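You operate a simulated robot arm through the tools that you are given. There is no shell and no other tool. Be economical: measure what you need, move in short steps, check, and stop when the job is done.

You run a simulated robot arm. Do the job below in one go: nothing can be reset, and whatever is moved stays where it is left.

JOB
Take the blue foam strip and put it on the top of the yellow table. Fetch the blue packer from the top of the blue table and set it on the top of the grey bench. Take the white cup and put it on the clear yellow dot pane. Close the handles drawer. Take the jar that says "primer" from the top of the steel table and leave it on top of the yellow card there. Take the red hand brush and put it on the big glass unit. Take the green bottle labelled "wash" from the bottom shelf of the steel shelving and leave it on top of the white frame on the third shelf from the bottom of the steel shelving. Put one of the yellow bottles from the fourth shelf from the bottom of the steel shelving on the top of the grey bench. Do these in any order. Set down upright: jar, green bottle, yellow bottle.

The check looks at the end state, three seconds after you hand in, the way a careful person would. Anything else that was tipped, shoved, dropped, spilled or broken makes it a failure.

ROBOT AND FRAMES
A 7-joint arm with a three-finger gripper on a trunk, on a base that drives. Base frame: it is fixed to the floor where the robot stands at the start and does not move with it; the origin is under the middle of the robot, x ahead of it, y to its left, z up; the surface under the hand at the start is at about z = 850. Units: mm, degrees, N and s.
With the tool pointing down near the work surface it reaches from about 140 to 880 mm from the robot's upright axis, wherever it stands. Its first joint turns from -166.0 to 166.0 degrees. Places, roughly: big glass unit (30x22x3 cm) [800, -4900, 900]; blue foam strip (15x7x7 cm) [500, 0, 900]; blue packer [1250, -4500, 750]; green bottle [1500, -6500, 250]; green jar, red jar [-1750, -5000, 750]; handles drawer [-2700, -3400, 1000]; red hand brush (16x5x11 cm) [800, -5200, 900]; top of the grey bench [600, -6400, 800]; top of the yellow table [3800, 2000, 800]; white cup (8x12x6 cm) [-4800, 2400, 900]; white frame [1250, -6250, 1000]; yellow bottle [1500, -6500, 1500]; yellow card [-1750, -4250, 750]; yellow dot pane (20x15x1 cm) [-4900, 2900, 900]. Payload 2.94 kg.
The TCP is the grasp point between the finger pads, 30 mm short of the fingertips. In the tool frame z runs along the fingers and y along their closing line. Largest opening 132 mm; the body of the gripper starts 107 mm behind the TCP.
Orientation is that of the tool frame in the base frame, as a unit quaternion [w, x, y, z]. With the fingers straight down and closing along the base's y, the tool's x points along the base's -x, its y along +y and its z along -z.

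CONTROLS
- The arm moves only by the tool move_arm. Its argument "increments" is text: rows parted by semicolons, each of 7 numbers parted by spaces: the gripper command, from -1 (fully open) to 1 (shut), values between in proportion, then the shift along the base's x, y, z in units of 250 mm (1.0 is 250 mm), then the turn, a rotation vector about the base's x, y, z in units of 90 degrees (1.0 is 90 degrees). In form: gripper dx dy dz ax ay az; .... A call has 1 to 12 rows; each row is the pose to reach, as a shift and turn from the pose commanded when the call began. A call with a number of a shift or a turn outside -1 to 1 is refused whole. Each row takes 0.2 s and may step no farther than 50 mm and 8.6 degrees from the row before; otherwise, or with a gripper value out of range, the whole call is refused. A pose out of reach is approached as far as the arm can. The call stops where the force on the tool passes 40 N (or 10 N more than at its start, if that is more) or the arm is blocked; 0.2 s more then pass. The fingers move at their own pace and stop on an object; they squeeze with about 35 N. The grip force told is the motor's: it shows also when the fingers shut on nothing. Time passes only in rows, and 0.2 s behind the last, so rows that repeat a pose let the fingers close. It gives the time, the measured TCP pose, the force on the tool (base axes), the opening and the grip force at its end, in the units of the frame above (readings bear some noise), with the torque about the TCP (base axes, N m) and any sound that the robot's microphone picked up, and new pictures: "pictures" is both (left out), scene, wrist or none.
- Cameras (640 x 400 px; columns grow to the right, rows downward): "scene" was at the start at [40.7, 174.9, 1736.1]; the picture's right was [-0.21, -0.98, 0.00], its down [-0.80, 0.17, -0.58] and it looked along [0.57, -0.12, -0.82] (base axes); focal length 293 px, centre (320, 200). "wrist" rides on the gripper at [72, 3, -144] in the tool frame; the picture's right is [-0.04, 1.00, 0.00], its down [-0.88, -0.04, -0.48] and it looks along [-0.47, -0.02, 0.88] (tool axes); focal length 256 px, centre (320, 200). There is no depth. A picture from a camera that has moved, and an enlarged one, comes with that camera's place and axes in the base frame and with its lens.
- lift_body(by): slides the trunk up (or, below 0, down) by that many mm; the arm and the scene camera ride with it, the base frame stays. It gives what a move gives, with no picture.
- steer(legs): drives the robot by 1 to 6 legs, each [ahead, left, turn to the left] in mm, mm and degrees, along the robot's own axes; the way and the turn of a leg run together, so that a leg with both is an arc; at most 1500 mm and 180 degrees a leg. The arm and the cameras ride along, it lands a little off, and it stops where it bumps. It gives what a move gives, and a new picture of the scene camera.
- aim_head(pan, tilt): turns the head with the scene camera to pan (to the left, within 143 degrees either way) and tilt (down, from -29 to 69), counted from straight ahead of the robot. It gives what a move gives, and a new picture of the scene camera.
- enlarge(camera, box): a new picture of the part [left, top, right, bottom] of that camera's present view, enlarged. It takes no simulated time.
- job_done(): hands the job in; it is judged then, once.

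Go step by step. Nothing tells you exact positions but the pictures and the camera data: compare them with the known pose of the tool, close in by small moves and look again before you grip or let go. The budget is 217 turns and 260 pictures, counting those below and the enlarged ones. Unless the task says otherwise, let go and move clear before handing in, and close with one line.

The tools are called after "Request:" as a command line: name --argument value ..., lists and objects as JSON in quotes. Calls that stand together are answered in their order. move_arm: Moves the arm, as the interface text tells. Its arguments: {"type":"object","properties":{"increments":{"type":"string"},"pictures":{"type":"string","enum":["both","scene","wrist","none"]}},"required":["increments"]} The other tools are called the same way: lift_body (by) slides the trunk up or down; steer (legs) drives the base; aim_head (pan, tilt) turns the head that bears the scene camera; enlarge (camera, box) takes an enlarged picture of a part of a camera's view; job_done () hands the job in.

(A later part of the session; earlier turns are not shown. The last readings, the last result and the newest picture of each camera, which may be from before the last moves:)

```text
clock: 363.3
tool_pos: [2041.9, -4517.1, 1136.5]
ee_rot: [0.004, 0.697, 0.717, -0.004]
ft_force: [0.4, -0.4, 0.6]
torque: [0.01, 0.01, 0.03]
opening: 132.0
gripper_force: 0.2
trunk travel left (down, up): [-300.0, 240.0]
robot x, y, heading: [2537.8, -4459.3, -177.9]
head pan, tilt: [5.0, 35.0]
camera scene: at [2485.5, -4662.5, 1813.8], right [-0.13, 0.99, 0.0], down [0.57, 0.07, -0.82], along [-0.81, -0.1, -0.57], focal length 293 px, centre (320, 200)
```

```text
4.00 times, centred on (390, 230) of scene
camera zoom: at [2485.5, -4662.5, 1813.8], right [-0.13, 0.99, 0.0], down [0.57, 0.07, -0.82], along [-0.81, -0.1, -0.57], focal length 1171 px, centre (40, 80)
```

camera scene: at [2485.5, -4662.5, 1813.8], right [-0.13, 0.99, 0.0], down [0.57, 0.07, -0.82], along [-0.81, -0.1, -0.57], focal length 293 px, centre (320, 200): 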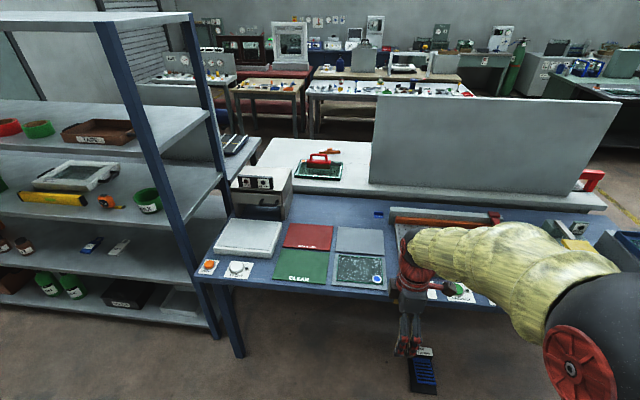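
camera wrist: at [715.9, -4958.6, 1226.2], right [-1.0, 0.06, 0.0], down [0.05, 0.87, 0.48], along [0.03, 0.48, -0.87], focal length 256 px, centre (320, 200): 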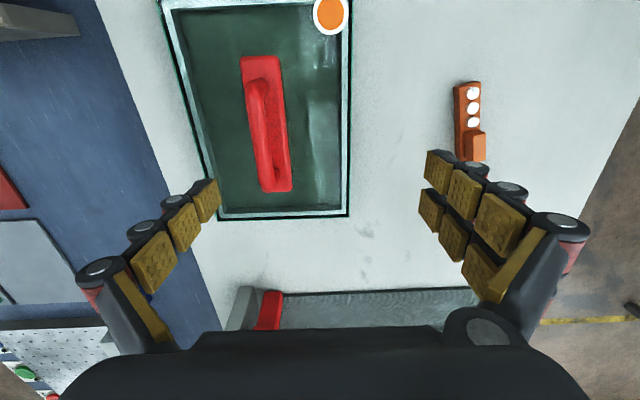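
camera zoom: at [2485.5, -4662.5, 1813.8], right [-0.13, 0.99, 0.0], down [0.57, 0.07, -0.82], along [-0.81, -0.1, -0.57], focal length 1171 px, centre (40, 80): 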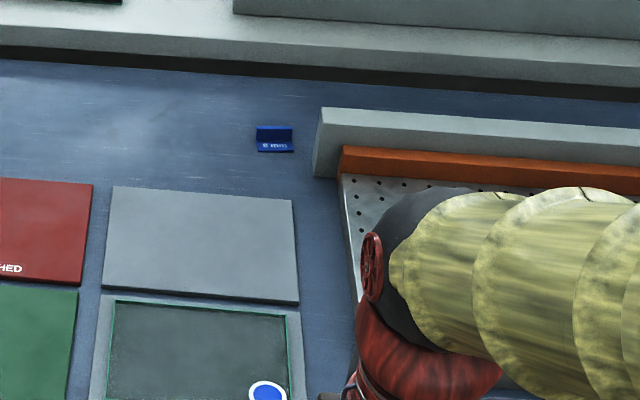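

It is a small L-shaped packer close to a bar on its right, so I'll grip it with fingers closing along x. Drive up.

Request:
steer --legs '[[600, 0, -2]]'

Request:
move_arm --increments "-1 -0.15 0.02 -0.05 0 0 0; -1 -0.33 0.04 -0.1 0 0 0; -1 -0.51 0.06 -0.15 0 0 0; -1 -0.69 0.08 -0.2 0 0 0; -1 -0.85 0.1 -0.25 0 0 0; -1 -0.85 0.1 -0.25 0 0 0"

```text
clock: 366.7
tool_pos: [1443.4, -4507.4, 1136.2]
ee_rot: [0.004, 0.711, 0.703, -0.003]
ft_force: [0.1, 0.6, -0.5]
torque: [0.03, -0.06, 0.01]
opening: 131.8
gripper_force: 0.2
trunk travel left (down, up): [-300.0, 240.0]
robot x, y, heading: [1939.8, -4473.2, 180.0]
head pan, tilt: [5.0, 35.0]
camera scene: at [1879.3, -4671.9, 1813.8], right [-0.09, 1.0, 0.0], down [0.57, 0.05, -0.82], along [-0.82, -0.07, -0.57], focal length 293 px, centre (320, 200)
```

scene: 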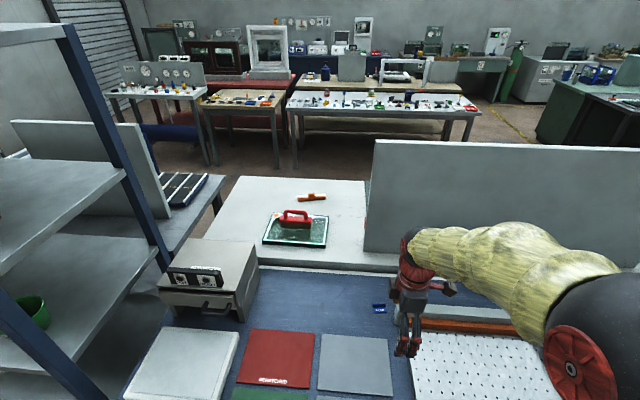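

```text
clock: 368.1
tool_pos: [1229.9, -4483.6, 1073.6]
ee_rot: [0.004, 0.712, 0.703, -0.004]
ft_force: [0.8, -0.3, 0.6]
torque: [0.02, 0.03, -0.01]
opening: 132.0
gripper_force: 0.1
trunk travel left (down, up): [-300.0, 240.0]
robot x, y, heading: [1940.2, -4477.5, 180.2]
head pan, tilt: [5.0, 35.0]
camera scene: at [1879.8, -4671.9, 1813.8], right [-0.09, 1.0, 0.0], down [0.57, 0.05, -0.82], along [-0.82, -0.07, -0.57], focal length 293 px, centre (320, 200)
camera wrist: at [1235.5, -4409.3, 1215.8], right [1.0, -0.05, 0.0], down [-0.05, -0.87, 0.48], along [-0.03, -0.48, -0.87], focal length 256 px, centre (320, 200)
```

scene: 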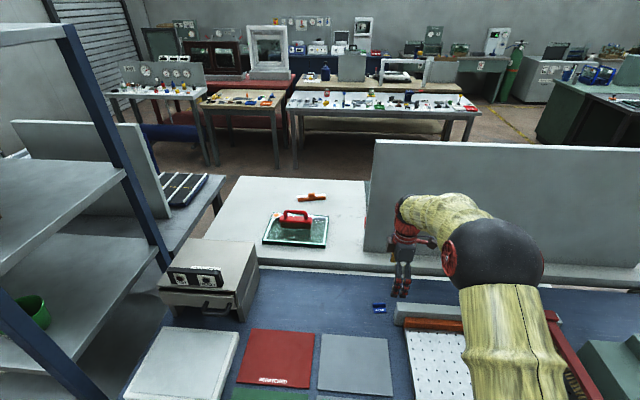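
wrist: 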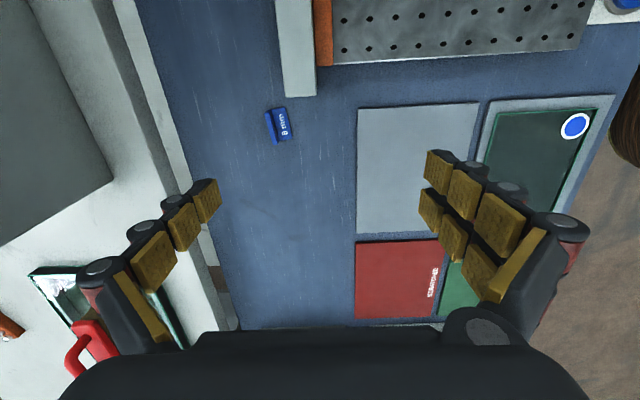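

Packer at about [1164, -4498], slightly turned. I go above it and look closer.

Request:
move_arm --increments "-0.1 -0.1 -0.02 -0.1 0 0 0.02; -0.1 -0.2 -0.04 -0.25 0 0 0.045; -0.1 -0.265 -0.058 -0.4 0 0 0.045; -0.1 -0.265 -0.058 -0.55 0 0 0.045; -0.1 -0.265 -0.058 -0.7 0 0 0.045; -0.1 -0.265 -0.058 -0.7 0 0 0.045" --pictures "wrist"

Request:
enlarge --camera "wrist" --box '[240, 80, 400, 180]'

```text
clock: 369.5
tool_pos: [1162.6, -4495.0, 900.1]
ee_rot: [0.004, 0.686, 0.728, -0.004]
ft_force: [-0.4, 0.2, -0.5]
torque: [0.04, 0.0, -0.01]
opening: 72.7
gripper_force: 0.0
trunk travel left (down, up): [-300.0, 240.0]
robot x, y, heading: [1936.4, -4472.0, 179.8]
head pan, tilt: [5.0, 35.0]
camera wrist: at [1161.9, -4420.3, 1041.5], right [1.0, 0.02, 0.0], down [0.01, -0.87, 0.48], along [0.01, -0.48, -0.87], focal length 256 px, centre (320, 200)
```

wrist: 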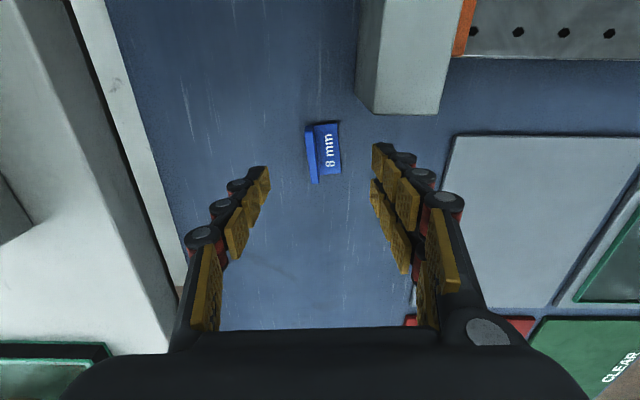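

```text
4.00 times, centred on (320, 130) of wrist
camera zoom: at [1161.9, -4420.3, 1041.5], right [1.0, 0.02, 0.0], down [0.01, -0.87, 0.48], along [0.01, -0.48, -0.87], focal length 1024 px, centre (320, 480)
```

zoom: 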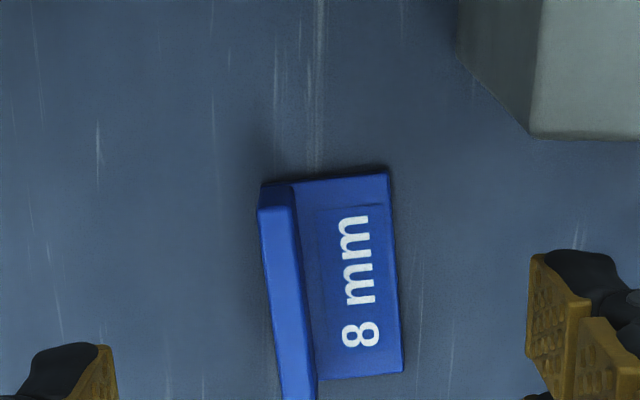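

Small correction, then lower to the table level and look.

Request:
move_arm --increments "-0.1 0.015 -0.012 -0.08 0 0 0.05; -0.1 0.015 -0.012 -0.16 0 0 0.05; -0.1 0.015 -0.012 -0.21 0 0 0.05; -0.1 0.015 -0.012 -0.24 0 0 0.05; -0.1 0.015 -0.012 -0.255 0 0 0.05; -0.1 0.015 -0.012 -0.255 0 0 0.05" --pictures "wrist"

```text
clock: 370.9
tool_pos: [1167.2, -4500.5, 835.4]
ee_rot: [0.004, 0.657, 0.754, -0.004]
ft_force: [-0.2, -0.2, -0.3]
torque: [0.01, 0.02, -0.01]
opening: 72.6
gripper_force: 0.1
trunk travel left (down, up): [-300.0, 240.0]
robot x, y, heading: [1941.1, -4472.4, 180.3]
head pan, tilt: [5.0, 35.0]
camera wrist: at [1160.0, -4427.3, 977.6], right [1.0, 0.09, 0.0], down [0.08, -0.87, 0.48], along [0.05, -0.48, -0.87], focal length 256 px, centre (320, 200)
```

wrist: 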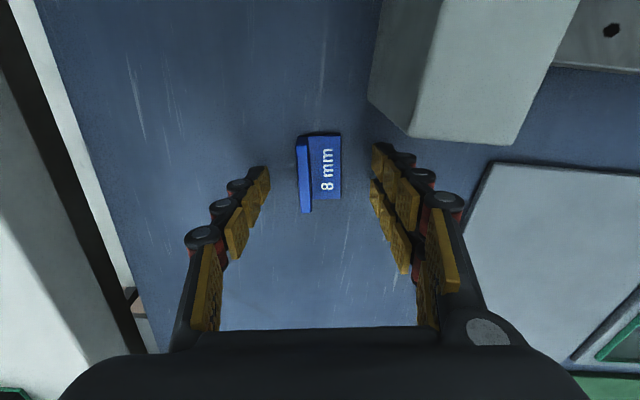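

Well placed. Lower 3 mm, close and lift a little.

Request:
move_arm --increments "-0.1 0 0 -0.012 0 0 0; 0.2 0 0 -0.012 0 0 0; 0.5 0 0 -0.012 0 0 0; 1 0 0 -0.012 0 0 0; 1 0 0 -0.012 0 0 0; 1 0 0 -0.012 0 0 0; 1 0 0 -0.012 0 0 0; 1 0 0 -0.012 0 0 0; 1 0 0 0.05 0 0 0; 1 0 0 0.2 0 0 0; 1 0 0 0.35 0 0 0" --pictures "wrist"

```text
clock: 373.3
tool_pos: [1168.8, -4500.8, 924.4]
ee_rot: [0.004, 0.657, 0.754, -0.003]
ft_force: [0.5, 0.4, -1.1]
torque: [-0.02, 0.1, 0.01]
opening: 6.7
gripper_force: 34.5
trunk travel left (down, up): [-300.0, 240.0]
robot x, y, heading: [1938.3, -4474.1, 180.0]
head pan, tilt: [5.0, 35.0]
camera wrist: at [1161.7, -4426.9, 1066.6], right [1.0, 0.09, 0.0], down [0.08, -0.87, 0.48], along [0.05, -0.48, -0.87], focal length 256 px, centre (320, 200)
```

wrist: 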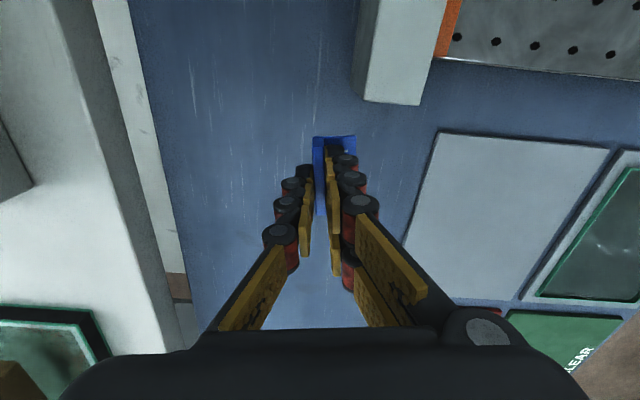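

Packer gripped by its flange. Lift, retract, and only then drive.

Request:
move_arm --increments "1 0 0 0.18 0 0 0; 1 0 0 0.36 0 0 0; 1 0 0 0.54 0 0 0; 1 0.1 0 0.7 0 0 0; 1 0.27 0 0.75 0 0 0; 1 0.45 0 0.75 0 0 0; 1 0.63 0 0.75 0 0 0; 1 0.81 0 0.75 0 0 0; 1 0.98 0 0.75 0 0 0; 1 0.98 0 0.75 0 0 0" --pictures "wrist"

```text
clock: 375.5
tool_pos: [1411.0, -4500.2, 1109.5]
ee_rot: [0.005, 0.657, 0.754, -0.004]
ft_force: [0.5, -0.4, 0.5]
torque: [-0.01, 0.0, 0.0]
opening: 6.2
gripper_force: 34.8
trunk travel left (down, up): [-300.0, 240.0]
robot x, y, heading: [1937.0, -4475.9, 180.1]
head pan, tilt: [5.0, 35.0]
camera wrist: at [1405.6, -4425.9, 1251.1], right [1.0, 0.09, 0.0], down [0.08, -0.87, 0.48], along [0.05, -0.48, -0.87], focal length 256 px, centre (320, 200)
```

wrist: 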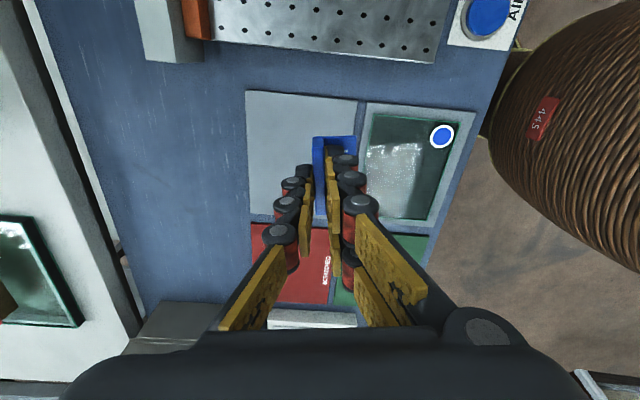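

Request:
steer --legs '[[-520, 0, 0], [0, 1300, 0]]'

Request:
aim_head --pan 40 --tilt 22

```text
clock: 384.6
tool_pos: [1921.0, -5800.2, 1109.4]
ee_rot: [0.005, 0.659, 0.752, -0.003]
ft_force: [-0.1, -0.4, 0.3]
torque: [0.05, -0.01, -0.01]
opening: 6.7
gripper_force: 34.9
trunk travel left (down, up): [-300.0, 240.0]
robot x, y, heading: [2447.4, -5780.2, 179.2]
head pan, tilt: [5.0, 35.0]
camera scene: at [2388.0, -5974.6, 1813.8], right [-0.08, 1.0, 0.0], down [0.57, 0.05, -0.82], along [-0.82, -0.07, -0.57], focal length 293 px, centre (320, 200)
```

scene: 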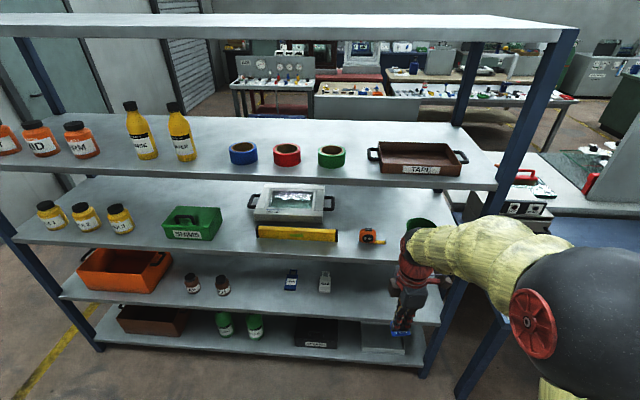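

```text
clock: 385.7
tool_pos: [1920.8, -5800.0, 1109.4]
ee_rot: [0.004, 0.66, 0.751, -0.003]
ft_force: [0.1, -0.4, -0.7]
torque: [-0.03, 0.02, -0.02]
opening: 6.4
gripper_force: 34.8
trunk travel left (down, up): [-300.0, 240.0]
robot x, y, heading: [2448.0, -5774.8, 179.5]
head pan, tilt: [40.0, 22.0]
camera scene: at [2404.1, -6026.5, 1834.4], right [-0.64, 0.77, 0.0], down [0.29, 0.24, -0.93], along [-0.72, -0.59, -0.38], focal length 293 px, centre (320, 200)
```

scene: 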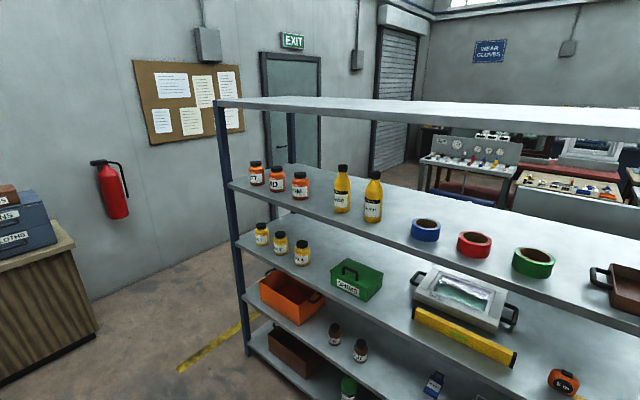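

The shelving layout is clear: yellow bottles on the 4th shelf, white frame on the 3rd, green bottles on the bottom. I go round its south end to the grey bench.

Request:
steer --legs '[[0, 1100, 0.5], [0, 1050, 0], [1100, 0, 0]]'

Request:
aim_head --pan -60 --tilt 30

```text
clock: 401.2
tool_pos: [821.7, -7918.3, 1108.9]
ee_rot: [0.004, 0.656, 0.755, -0.003]
ft_force: [0.4, 0.3, 0.1]
torque: [0.01, -0.01, 0.01]
opening: 6.7
gripper_force: 35.1
trunk travel left (down, up): [-300.0, 240.0]
robot x, y, heading: [1345.0, -7891.1, -180.0]
head pan, tilt: [40.0, 22.0]
camera scene: at [1307.9, -8140.2, 1834.4], right [-0.65, 0.76, 0.0], down [0.29, 0.24, -0.93], along [-0.71, -0.6, -0.37], focal length 293 px, centre (320, 200)
```

scene: 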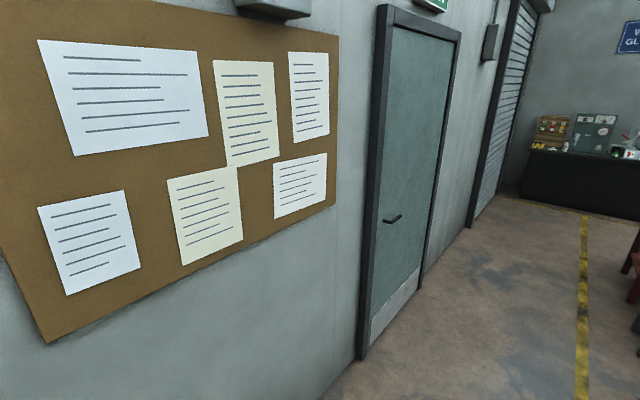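

```text
clock: 403.0
tool_pos: [822.9, -7919.1, 1109.6]
ee_rot: [0.005, 0.656, 0.755, -0.003]
ft_force: [0.3, 0.1, -0.1]
torque: [0.02, -0.02, 0.0]
opening: 6.5
gripper_force: 34.5
trunk travel left (down, up): [-300.0, 240.0]
robot x, y, heading: [1349.7, -7891.0, -179.9]
head pan, tilt: [-60.0, 30.0]
camera scene: at [1333.6, -8002.2, 1821.6], right [0.86, 0.5, 0.0], down [0.25, -0.43, -0.87], along [-0.44, 0.75, -0.5], focal length 293 px, centre (320, 200)
```

scene: 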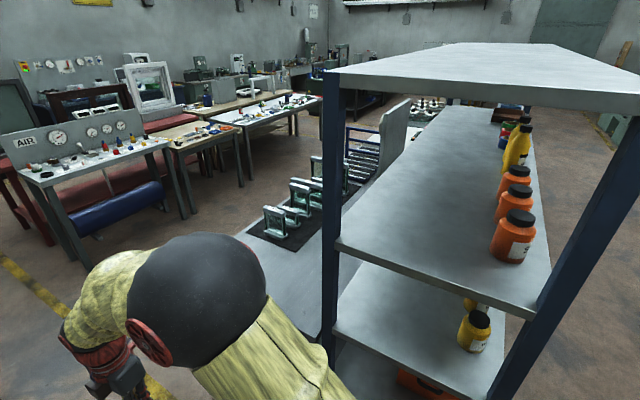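

Request:
steer --legs '[[680, 150, 0], [0, 0, -90]]'

Request:
aim_head --pan 0 --tilt 40

```text
clock: 410.6
tool_pos: [659.6, -7514.5, 1109.3]
ee_rot: [0.002, 0.998, 0.07, -0.005]
ft_force: [-0.5, 0.2, -0.2]
torque: [0.01, -0.03, 0.0]
opening: 6.3
gripper_force: 34.7
trunk travel left (down, up): [-300.0, 240.0]
robot x, y, heading: [686.9, -8045.6, 90.2]
head pan, tilt: [-60.0, 30.0]
camera scene: at [575.6, -8026.9, 1821.6], right [0.5, -0.86, 0.0], down [-0.43, -0.25, -0.87], along [0.75, 0.43, -0.5], focal length 293 px, centre (320, 200)
```

scene: 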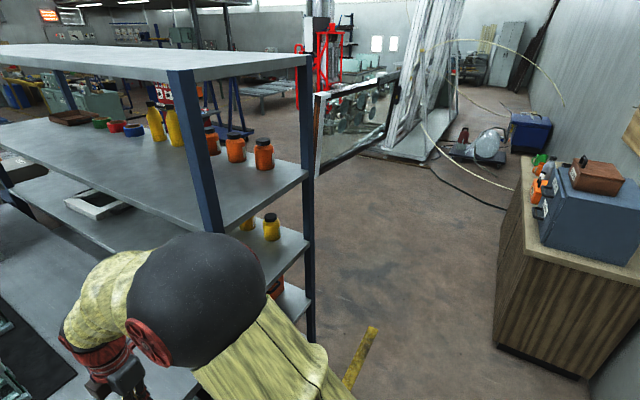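

```text
clock: 411.9
tool_pos: [660.2, -7515.5, 1109.9]
ee_rot: [0.001, 0.997, 0.071, -0.005]
ft_force: [0.2, -0.6, 0.1]
torque: [-0.02, -0.02, 0.03]
opening: 6.4
gripper_force: 34.7
trunk travel left (down, up): [-300.0, 240.0]
robot x, y, heading: [688.0, -8043.7, 90.2]
head pan, tilt: [0.0, 40.0]
camera scene: at [497.2, -7987.3, 1806.3], right [1.0, 0.0, 0.0], down [0.0, -0.64, -0.77], along [0.0, 0.77, -0.64], focal length 293 px, centre (320, 200)
```

scene: 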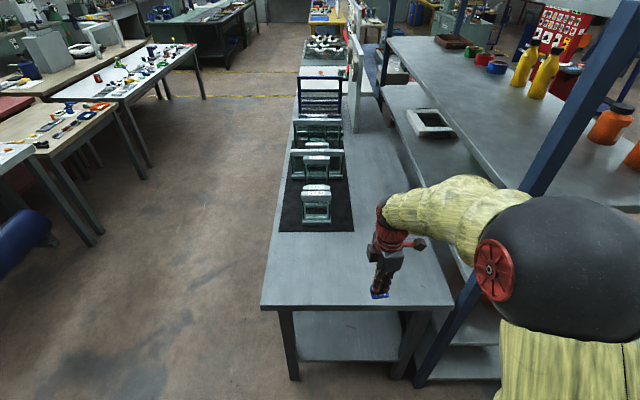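

The bench's south end is free (x 290–990, y -7400…-7000). I place the packer at about [680, -7290].

Request:
move_arm --increments "1 0.02 0.18 0 0 0 0; 1 0.04 0.36 0 0 0 0; 1 0.06 0.54 0 0 0 0; 1 0.08 0.72 0 0 0 0; 1 0.08 0.9 0 0 0 0; 1 0.08 0.9 -0.18 0 0 0; 1 0.08 0.9 -0.36 0 0 0; 1 0.08 0.9 -0.54 0 0 0; 1 0.08 0.9 -0.72 0 0 0; 1 0.08 0.9 -0.86 0 0 0; 1 0.08 0.9 -0.86 0 0 0"

```text
clock: 414.3
tool_pos: [680.0, -7288.6, 895.3]
ee_rot: [0.0, 0.998, 0.07, -0.005]
ft_force: [0.0, 0.2, 0.0]
torque: [-0.02, -0.01, 0.02]
opening: 6.3
gripper_force: 34.8
trunk travel left (down, up): [-300.0, 240.0]
robot x, y, heading: [686.1, -8045.0, 90.1]
head pan, tilt: [0.0, 40.0]
camera scene: at [497.0, -7987.1, 1806.3], right [1.0, 0.0, 0.0], down [0.0, -0.64, -0.77], along [0.0, 0.77, -0.64], focal length 293 px, centre (320, 200)
camera wrist: at [753.2, -7279.9, 1037.8], right [0.1, -1.0, 0.0], down [-0.87, -0.08, 0.48], along [-0.48, -0.05, -0.87], focal length 256 px, centre (320, 200)
```

scene: 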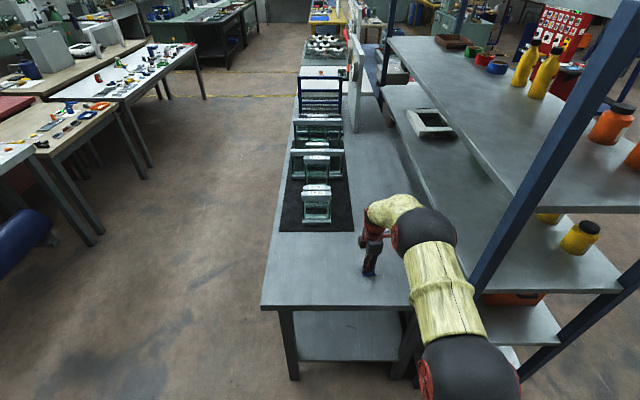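
wrist: 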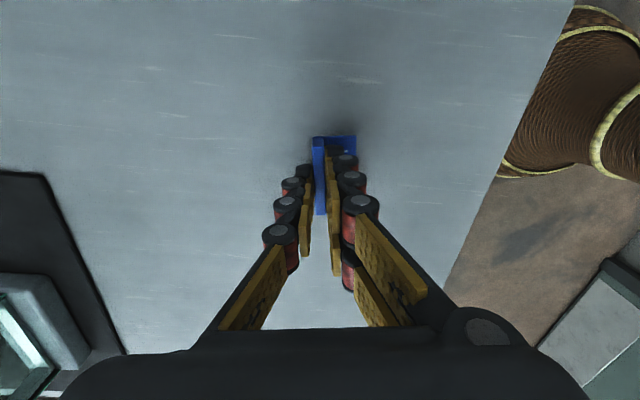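

Request:
move_arm --increments "1 0 0 -0.1 0 0 0; 1 0 0 -0.18 0 0 0; 1 0 0 -0.2 0 0 0; 1 0 0 -0.215 0 0 0; 1 0 0 -0.23 0 0 0; 1 0 0 -0.242 0 0 0; 1 0 0 -0.254 0 0 0; 1 0 0 -0.266 0 0 0; 1 0 0 -0.278 0 0 0" --pictures "wrist"

```text
clock: 414.7
tool_pos: [678.6, -7284.9, 880.0]
ee_rot: [-0.003, 0.998, 0.07, -0.005]
ft_force: [-0.6, -6.6, 17.1]
torque: [-0.34, -0.06, -0.06]
opening: 6.3
gripper_force: 34.9
trunk travel left (down, up): [-300.0, 240.0]
robot x, y, heading: [687.5, -8043.8, 90.3]
head pan, tilt: [0.0, 40.0]
stopped in row 2: the force on the tool passed its limit at 55 N (the readings are from after the stop); the commanded pose is now the measured one
camera wrist: at [753.2, -7277.4, 1022.8], right [0.1, -1.0, -0.01], down [-0.87, -0.09, 0.48], along [-0.48, -0.04, -0.88], focal length 256 px, centre (320, 200)
```

wrist: 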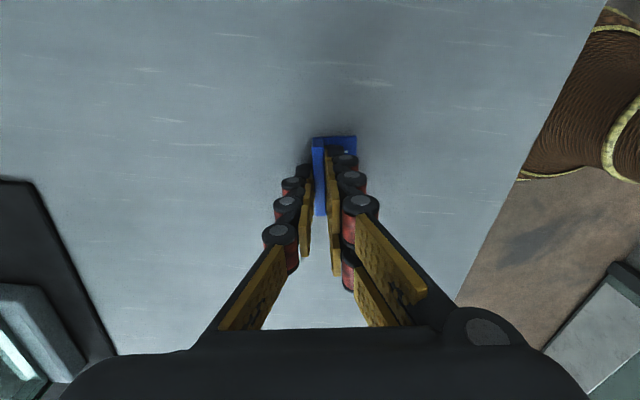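

Bench is at z ≈ 847; the packer rests on it. Open gently and rise.

Request:
move_arm --increments "0.9 0 0 0.004 0 0 0; 0.8 0 0 0.004 0 0 0; 0.7 0 0 0.004 0 0 0; 0.6 0 0 0.004 0 0 0; 0.6 0 0 0.02 0 0 0; 0.5 0 0 0.05 0 0 0; 0.5 0 0 0.15 0 0 0; 0.2 0 0 0.3 0 0 0; -0.2 0 0 0.45 0 0 0; -0.6 0 0 0.6 0 0 0; -1 0 0 0.75 0 0 0" --pictures "wrist"

```text
clock: 417.1
tool_pos: [679.1, -7288.9, 1065.1]
ee_rot: [-0.002, 0.998, 0.071, -0.004]
ft_force: [0.7, 0.0, 0.3]
torque: [0.05, 0.02, 0.0]
opening: 95.2
gripper_force: 0.1
trunk travel left (down, up): [-300.0, 240.0]
robot x, y, heading: [686.4, -8043.6, 90.1]
head pan, tilt: [0.0, 40.0]
camera wrist: at [754.1, -7281.2, 1207.7], right [0.1, -1.0, 0.0], down [-0.87, -0.09, 0.48], along [-0.48, -0.04, -0.88], focal length 256 px, centre (320, 200)
```

wrist: 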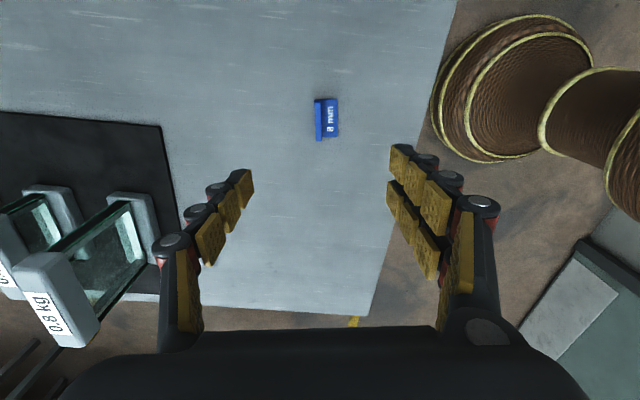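

Packer is placed. Next the shelving from the east: retract the arm first.

Request:
move_arm --increments "-1 0 -0.18 0 0 0 0; -1 0 -0.36 0.05 0 0 0; -1 0 -0.54 0.1 0 0 0; -1 0 -0.72 0.15 0 0 0; -1 0 -0.9 0.2 0 0 0; -1 0 -1 0.2 0 0 0" --pictures "none"

```text
clock: 418.5
tool_pos: [677.6, -7540.5, 1118.7]
ee_rot: [-0.002, 0.998, 0.07, -0.004]
ft_force: [-0.7, -0.3, -0.4]
torque: [0.01, 0.03, -0.01]
opening: 132.2
gripper_force: 0.2
trunk travel left (down, up): [-300.0, 240.0]
robot x, y, heading: [687.7, -8043.6, 90.1]
head pan, tilt: [0.0, 40.0]
```

Request:
steer --legs '[[0, 0, 90], [-900, -130, 0], [-800, 0, 0], [0, -700, 0], [0, -600, 0]]'

Request:
aim_head --pan 0 --tilt 35

```text
clock: 437.4
tool_pos: [1898.3, -6608.2, 1118.4]
ee_rot: [0.002, 0.666, 0.746, -0.005]
ft_force: [-0.1, 0.2, -0.1]
torque: [0.0, -0.01, 0.02]
opening: 132.1
gripper_force: 0.0
trunk travel left (down, up): [-300.0, 240.0]
robot x, y, heading: [2402.5, -6610.5, 178.5]
head pan, tilt: [0.0, 40.0]
camera scene: at [2341.6, -6801.3, 1806.3], right [0.03, 1.0, 0.0], down [0.64, -0.02, -0.77], along [-0.77, 0.02, -0.64], focal length 293 px, centre (320, 200)
```

scene: 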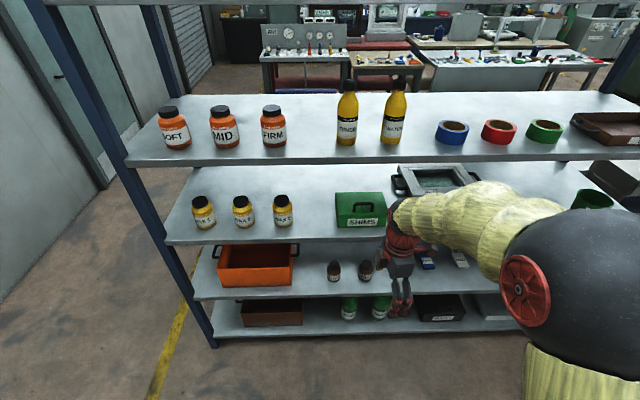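

```text
clock: 438.1
tool_pos: [1898.9, -6608.9, 1118.3]
ee_rot: [0.002, 0.667, 0.745, -0.005]
ft_force: [0.1, -0.2, 0.0]
torque: [0.02, 0.01, -0.01]
opening: 132.1
gripper_force: 0.0
trunk travel left (down, up): [-300.0, 240.0]
robot x, y, heading: [2404.1, -6613.2, 178.5]
head pan, tilt: [0.0, 35.0]
camera scene: at [2338.5, -6801.6, 1813.8], right [0.03, 1.0, 0.0], down [0.57, -0.02, -0.82], along [-0.82, 0.02, -0.57], focal length 293 px, centre (320, 200)
```

scene: 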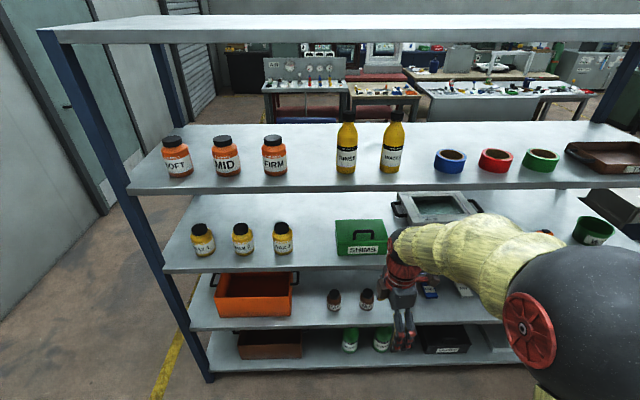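

I zoom on the bottom shelf and the white frame.

Request:
enlarge --camera "scene" --box '[320, 300, 480, 400]'

Request:
enlarge --camera "scene" --box '[320, 80, 520, 280]'

```text
4.00 times, centred on (400, 350) of scene
camera zoom: at [2338.5, -6801.6, 1813.8], right [0.03, 1.0, 0.0], down [0.57, -0.02, -0.82], along [-0.82, 0.02, -0.57], focal length 1171 px, centre (0, -400)
```

zoom: 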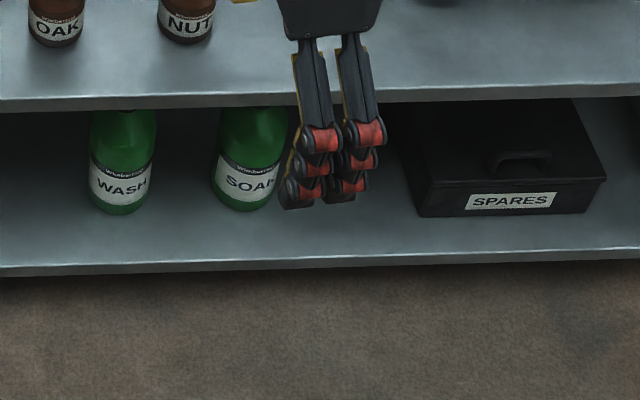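

```text
2.00 times, centred on (420, 180) of scene
camera zoom: at [2338.5, -6801.6, 1813.8], right [0.03, 1.0, 0.0], down [0.57, -0.02, -0.82], along [-0.82, 0.02, -0.57], focal length 586 px, centre (120, 240)
```

zoom: 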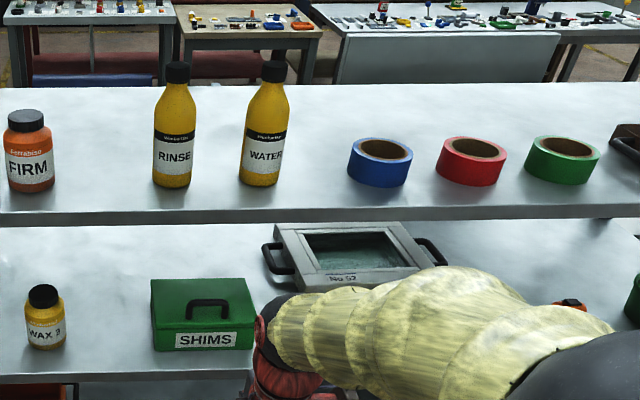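

WASH is the left green bottle at about [1408, -6608], shelf z ≈ 117. I turn the gripper so it closes along y, then lower the trunk.

Request:
move_arm --increments "-1 0 0 0 0 0 -0.09; -1 0 0 0 0 0 -0.18; -1 0 0 0 0 0 -0.27; -1 0 0 0 0 0 -0.36; -1 0 0 0 0 0 -0.45; -1 0 0 0 0 0 -0.54; -1 0 0 0 0 0 -0.63; -1 0 0 0 0 0 -0.72; -1 0 0 0 0 0 -0.81; -1 0 0 0 0 0 -0.9; -1 0 0 0 0 0 -0.985; -1 0 0 0 0 0 -1" --pictures "none"

Request:
lift_body --by -300

```text
clock: 440.6
tool_pos: [1898.0, -6608.7, 1118.7]
ee_rot: [-0.002, 0.998, 0.055, -0.005]
ft_force: [0.4, 0.0, -0.2]
torque: [-0.01, -0.02, 0.01]
opening: 131.9
gripper_force: 0.0
trunk travel left (down, up): [-300.0, 240.0]
robot x, y, heading: [2403.8, -6612.1, 178.4]
head pan, tilt: [0.0, 35.0]
```

```text
clock: 443.6
tool_pos: [1898.2, -6607.6, 818.8]
ee_rot: [-0.003, 0.998, 0.056, -0.005]
ft_force: [-0.4, 0.0, -0.1]
torque: [0.02, -0.04, -0.01]
opening: 132.0
gripper_force: 0.0
trunk travel left (down, up): [0.0, 540.0]
robot x, y, heading: [2399.5, -6615.8, 178.2]
head pan, tilt: [0.0, 35.0]
```

I pitch the tool 45° (pointing forward-down) while lowering.

Request:
move_arm --increments "-1 0 0 -0.15 -0.0047 0.083 -0.011; -1 0 0 -0.3 -0.0093 0.166 -0.022; -1 0 0 -0.45 -0.014 0.25 -0.0335; -1 0 0 -0.6 -0.0187 0.333 -0.0447; -1 0 0 -0.75 -0.0233 0.416 -0.0558; -1 0 0 -0.9 -0.028 0.499 -0.067; -1 0 0 -1 -0.028 0.499 -0.067; -1 0 0 -1 -0.028 0.499 -0.067"

```text
clock: 445.4
tool_pos: [1897.4, -6606.9, 567.5]
ee_rot: [-0.002, 0.922, 0.0, -0.387]
ft_force: [0.6, -0.1, -0.3]
torque: [0.02, 0.01, 0.01]
opening: 132.2
gripper_force: 0.0
trunk travel left (down, up): [0.0, 540.0]
robot x, y, heading: [2403.9, -6611.1, 178.6]
head pan, tilt: [0.0, 35.0]
camera scene: at [2338.6, -6801.7, 1513.8], right [0.03, 1.0, 0.0], down [0.57, -0.02, -0.82], along [-0.82, 0.02, -0.57], focal length 293 px, centre (320, 200)
camera wrist: at [2051.4, -6611.2, 616.2], right [-0.03, -1.0, 0.03], down [-0.28, 0.04, 0.96], along [-0.96, 0.02, -0.28], focal length 256 px, centre (320, 200)
```

scene: 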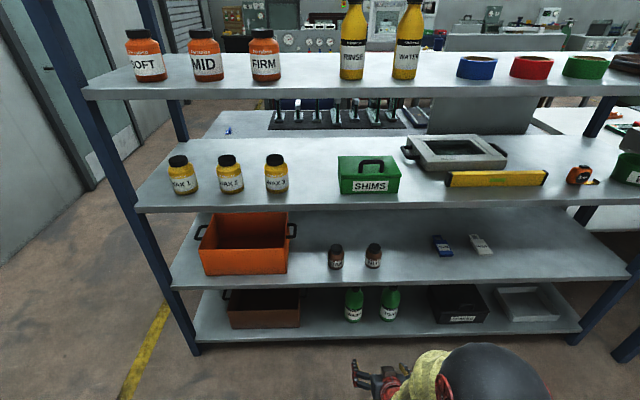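
wrist: 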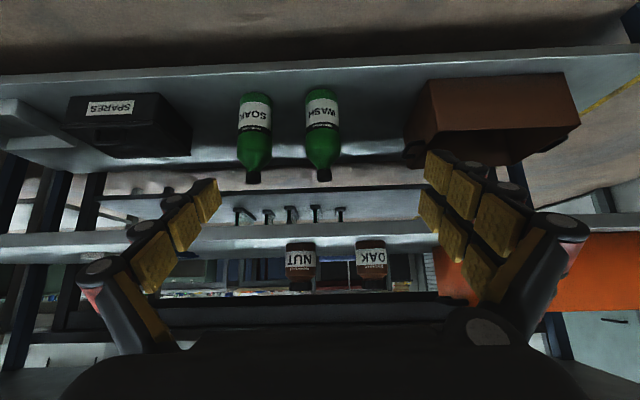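

The view is good. I pitch further to about 15° below horizontal (suits placing inside shelf 3) and lower to z ≈ 320.

Request:
move_arm --increments "-1 0 0 -0.15 0 0.05 0; -1 0 0 -0.3 0 0.1 0; -1 0 0 -0.45 0 0.15 0; -1 0 0 -0.6 0 0.2 0; -1 0 0 -0.75 0 0.25 0; -1 0 0 -0.9 0 0.3 0; -1 0 0 -1 0 0.333 0; -1 0 0 -1 0 0.333 0"

```text
clock: 447.2
tool_pos: [1897.4, -6609.7, 317.6]
ee_rot: [-0.002, 0.791, -0.002, -0.612]
ft_force: [-0.1, 0.9, -0.8]
torque: [0.04, -0.02, -0.02]
opening: 132.2
gripper_force: 0.1
trunk travel left (down, up): [0.0, 540.0]
robot x, y, heading: [2402.4, -6614.4, 178.4]
head pan, tilt: [0.0, 35.0]
camera scene: at [2338.7, -6801.7, 1513.9], right [0.03, 1.0, 0.0], down [0.57, -0.02, -0.82], along [-0.82, 0.02, -0.57], focal length 293 px, centre (320, 200)
camera wrist: at [2054.3, -6612.2, 283.3], right [-0.02, -1.0, 0.04], down [0.24, 0.04, 0.97], along [-0.97, 0.02, 0.24], focal length 256 px, centre (320, 200)
```

scene: 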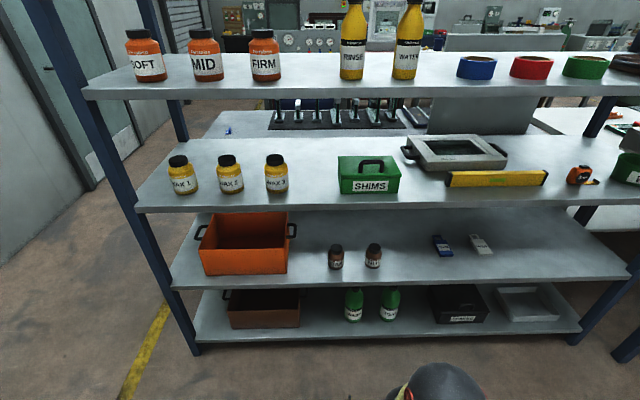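
wrist: 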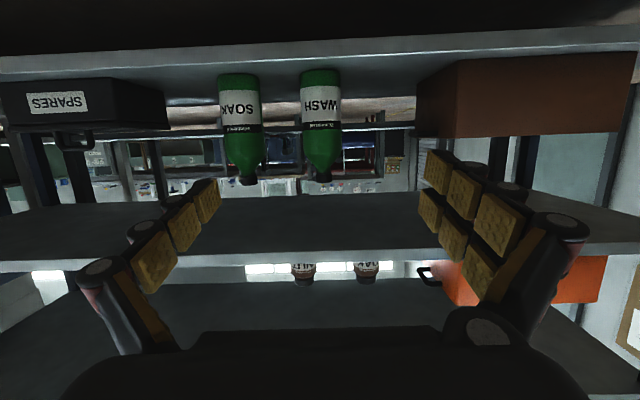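

WASH stands at about [1429, -6611], shelf at z ≈ 150, height ≈ 237. I drive 300 mm closer.

Request:
steer --legs '[[300, 0, 1.5]]'

Request:
enlarge --camera "wrist" --box '[0, 0, 640, 400]'

```text
clock: 449.3
tool_pos: [1599.6, -6618.5, 318.0]
ee_rot: [0.007, 0.792, 0.01, -0.611]
ft_force: [0.2, -0.1, 0.0]
torque: [0.01, -0.01, 0.0]
opening: 132.0
gripper_force: 0.1
trunk travel left (down, up): [0.0, 540.0]
robot x, y, heading: [2104.4, -6609.8, 180.1]
head pan, tilt: [0.0, 35.0]
camera scene: at [2046.4, -6799.3, 1513.8], right [0.0, 1.0, 0.0], down [0.57, 0.0, -0.82], along [-0.82, 0.0, -0.57], focal length 293 px, centre (320, 200)
```

scene: 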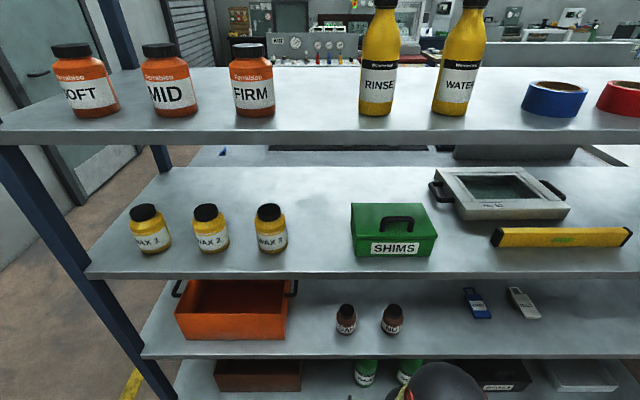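

```text
1.00 times, centred on (320, 200) of wrist (not enlarged: the box is as wide or as high as the picture)
camera zoom: at [1757.4, -6617.6, 283.4], right [0.01, -1.0, 0.04], down [0.24, 0.04, 0.97], along [-0.97, 0.0, 0.24], focal length 256 px, centre (320, 200)
```

zoom: 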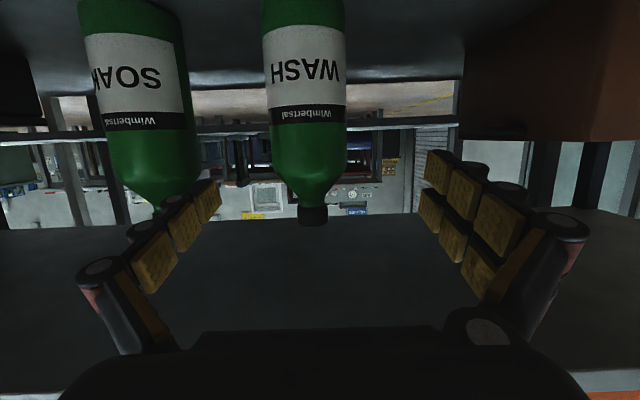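

I align y, lower to grip height and move in part way.

Request:
move_arm --increments "-1 0 0.02 -0.15 0 0 -0.008; -1 0 0.044 -0.3 0 0 -0.0155; -1 0 0.044 -0.33 0 0 -0.0155; -1 -0.12 0.044 -0.33 0 0 -0.0155; -1 -0.24 0.044 -0.33 0 0 -0.0155; -1 -0.24 0.044 -0.33 0 0 -0.0155" --pictures "wrist"

```text
clock: 450.7
tool_pos: [1540.8, -6609.1, 235.0]
ee_rot: [-0.001, 0.791, 0.0, -0.612]
ft_force: [-0.5, 0.5, -0.3]
torque: [0.01, -0.01, 0.0]
opening: 132.0
gripper_force: 0.1
trunk travel left (down, up): [0.0, 540.0]
robot x, y, heading: [2103.4, -6610.7, 180.0]
head pan, tilt: [0.0, 35.0]
camera wrist: at [1699.2, -6611.2, 200.1], right [-0.01, -1.0, 0.04], down [0.24, 0.04, 0.97], along [-0.97, 0.02, 0.24], focal length 256 px, centre (320, 200)
```

wrist: 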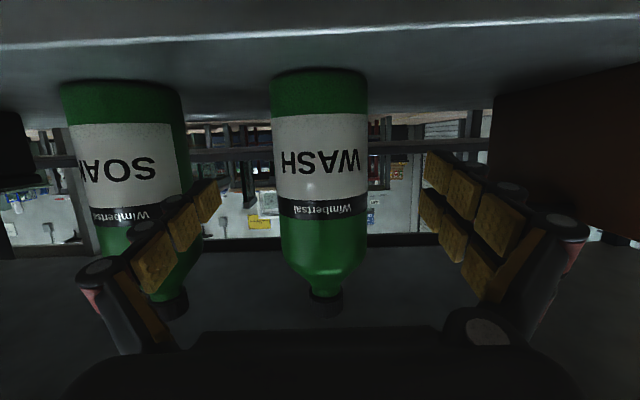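

Bottle axis is at x ≈ 1437. Move straight in and close.

Request:
move_arm --increments "-1 -0.12 0 0 0 0 0; -1 -0.24 0 0 0 0 0; -1 -0.34 0 0 0 0 0; -1 -0.4 0 0 0 0 0; -1 -0.4 0 0 0 0 0" --pictures "wrist"

```text
clock: 451.9
tool_pos: [1439.5, -6607.3, 235.0]
ee_rot: [-0.001, 0.791, -0.001, -0.611]
ft_force: [-0.5, 0.0, 0.4]
torque: [0.0, 0.01, 0.02]
opening: 132.1
gripper_force: 0.0
trunk travel left (down, up): [0.0, 540.0]
robot x, y, heading: [2104.6, -6612.1, 180.1]
head pan, tilt: [0.0, 35.0]
camera wrist: at [1597.6, -6610.7, 200.9], right [-0.01, -1.0, 0.04], down [0.24, 0.04, 0.97], along [-0.97, 0.02, 0.24], focal length 256 px, centre (320, 200)
```

wrist: 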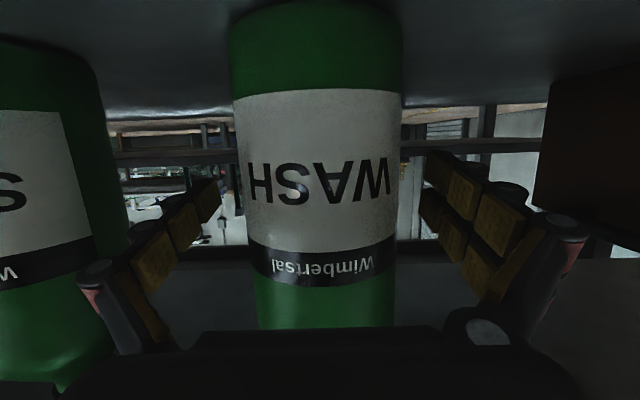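

Straddling. Close the grip.

Request:
move_arm --increments "0 0 0 0 0 0 0; 1 0 0 0 0 0 0; 1 0 0 0 0 0 0; 1 0 0 0 0 0 0; 1 0 0 0 0 0 0; 1 0 0 0 0 0 0; 1 0 0 0 0 0 0" --pictures "none"

```text
clock: 453.5
tool_pos: [1438.9, -6608.5, 236.0]
ee_rot: [-0.001, 0.791, -0.001, -0.611]
ft_force: [1.8, -3.1, 1.9]
torque: [-0.41, -0.09, 0.02]
opening: 87.9
gripper_force: 35.2
trunk travel left (down, up): [0.0, 540.0]
robot x, y, heading: [2105.8, -6608.6, 180.2]
head pan, tilt: [0.0, 35.0]
```

Gripped (88 mm). Lift slightly and pull straight out.

Request:
move_arm --increments "1 0 0 0.04 0 0 0; 1 0 0 0.1 0 0 0; 1 0.15 0 0.12 0 0 0; 1 0.33 0 0.12 0 0 0; 1 0.51 0 0.12 0 0 0; 1 0.69 0 0.12 0 0 0; 1 0.87 0 0.12 0 0 0; 1 1 0 0.12 0 0 0"

```text
clock: 455.5
tool_pos: [1600.7, -6604.3, 298.3]
ee_rot: [-0.002, 0.747, 0.001, -0.665]
ft_force: [-0.6, 0.8, -9.7]
torque: [0.0, 0.13, 0.0]
opening: 88.2
gripper_force: 35.6
trunk travel left (down, up): [0.0, 540.0]
robot x, y, heading: [2106.3, -6612.3, 180.0]
head pan, tilt: [0.0, 35.0]
stopped in row 8: the arm was blocked; the commanded pose is now the measured one
camera scene: at [2045.1, -6799.4, 1512.1], right [0.0, 1.0, 0.0], down [0.57, 0.0, -0.82], along [-0.82, 0.0, -0.57], focal length 293 px, centre (320, 200)
camera wrist: at [1752.3, -6607.4, 243.3], right [-0.01, -1.0, 0.04], down [0.37, 0.03, 0.93], along [-0.93, 0.02, 0.37], focal length 256 px, centre (320, 200)
```

scene: 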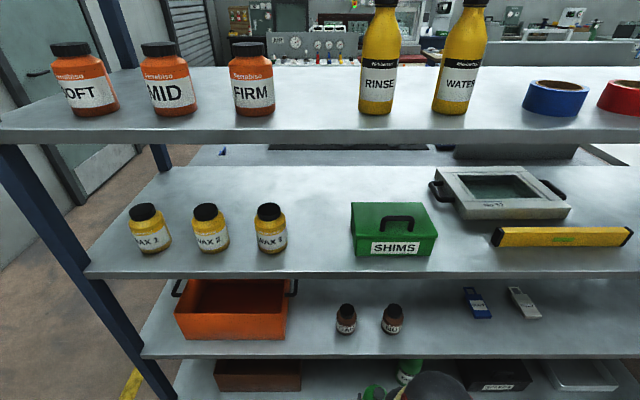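
wrist: 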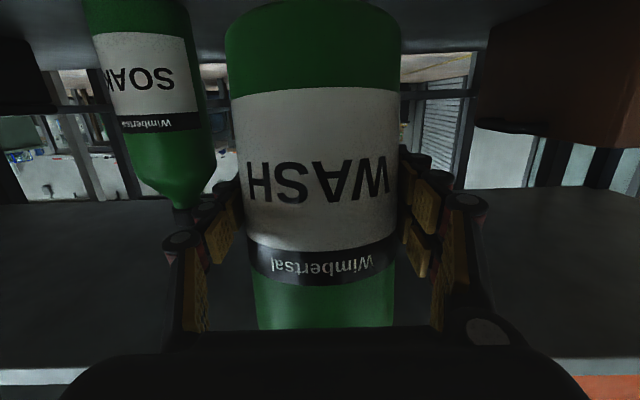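

The arm reached its own limit close in; the bottle is held and nearly out. I back the base off.

Request:
steer --legs '[[-350, 0, 0]]'

```text
clock: 457.8
tool_pos: [1957.8, -6607.1, 300.7]
ee_rot: [0.0, 0.746, 0.003, -0.666]
ft_force: [0.3, 0.0, -9.4]
torque: [-0.01, 0.04, 0.01]
opening: 88.1
gripper_force: 35.2
trunk travel left (down, up): [0.0, 540.0]
robot x, y, heading: [2466.9, -6610.9, -179.3]
head pan, tilt: [0.0, 35.0]
camera scene: at [2405.2, -6798.3, 1513.8], right [-0.01, 1.0, 0.0], down [0.57, 0.01, -0.82], along [-0.82, -0.01, -0.57], focal length 293 px, centre (320, 200)
```

scene: 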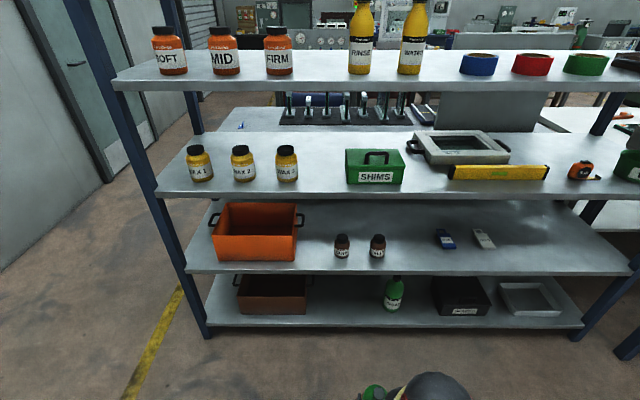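

Bottle is out. I restore the pitch, raise the arm, then raise the trunk.

Request:
move_arm --increments "1 0 0 0.15 0 -0.02 0; 1 0 0 0.3 0 -0.05 0; 1 0 0 0.45 0 -0.087 0; 1 0 0 0.6 0 -0.087 0; 1 0 0 0.75 0 -0.087 0; 1 0 0 0.9 0 -0.087 0; 1 0 0 1 0 -0.087 0; 1 0 0 1 0 -0.087 0" --pictures "wrist"

Request:
lift_body --by 400

```text
clock: 459.6
tool_pos: [1958.8, -6608.5, 552.4]
ee_rot: [0.001, 0.791, 0.004, -0.612]
ft_force: [0.1, 0.6, -8.7]
torque: [-0.04, 0.06, -0.02]
opening: 88.1
gripper_force: 34.7
trunk travel left (down, up): [0.0, 540.0]
robot x, y, heading: [2463.7, -6609.0, -179.6]
head pan, tilt: [0.0, 35.0]
camera wrist: at [2116.0, -6608.6, 517.8], right [0.0, -1.0, 0.04], down [0.24, 0.04, 0.97], along [-0.97, 0.01, 0.24], focal length 256 px, centre (320, 200)
```

wrist: 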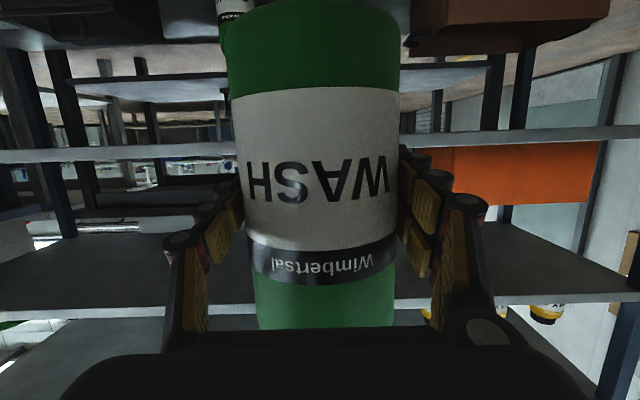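

```text
clock: 463.4
tool_pos: [1957.2, -6607.9, 952.9]
ee_rot: [0.001, 0.791, 0.004, -0.612]
ft_force: [0.3, -0.6, -7.9]
torque: [-0.04, 0.06, 0.02]
opening: 88.2
gripper_force: 34.7
trunk travel left (down, up): [-400.0, 140.0]
robot x, y, heading: [2463.2, -6607.5, -179.3]
head pan, tilt: [0.0, 35.0]
```

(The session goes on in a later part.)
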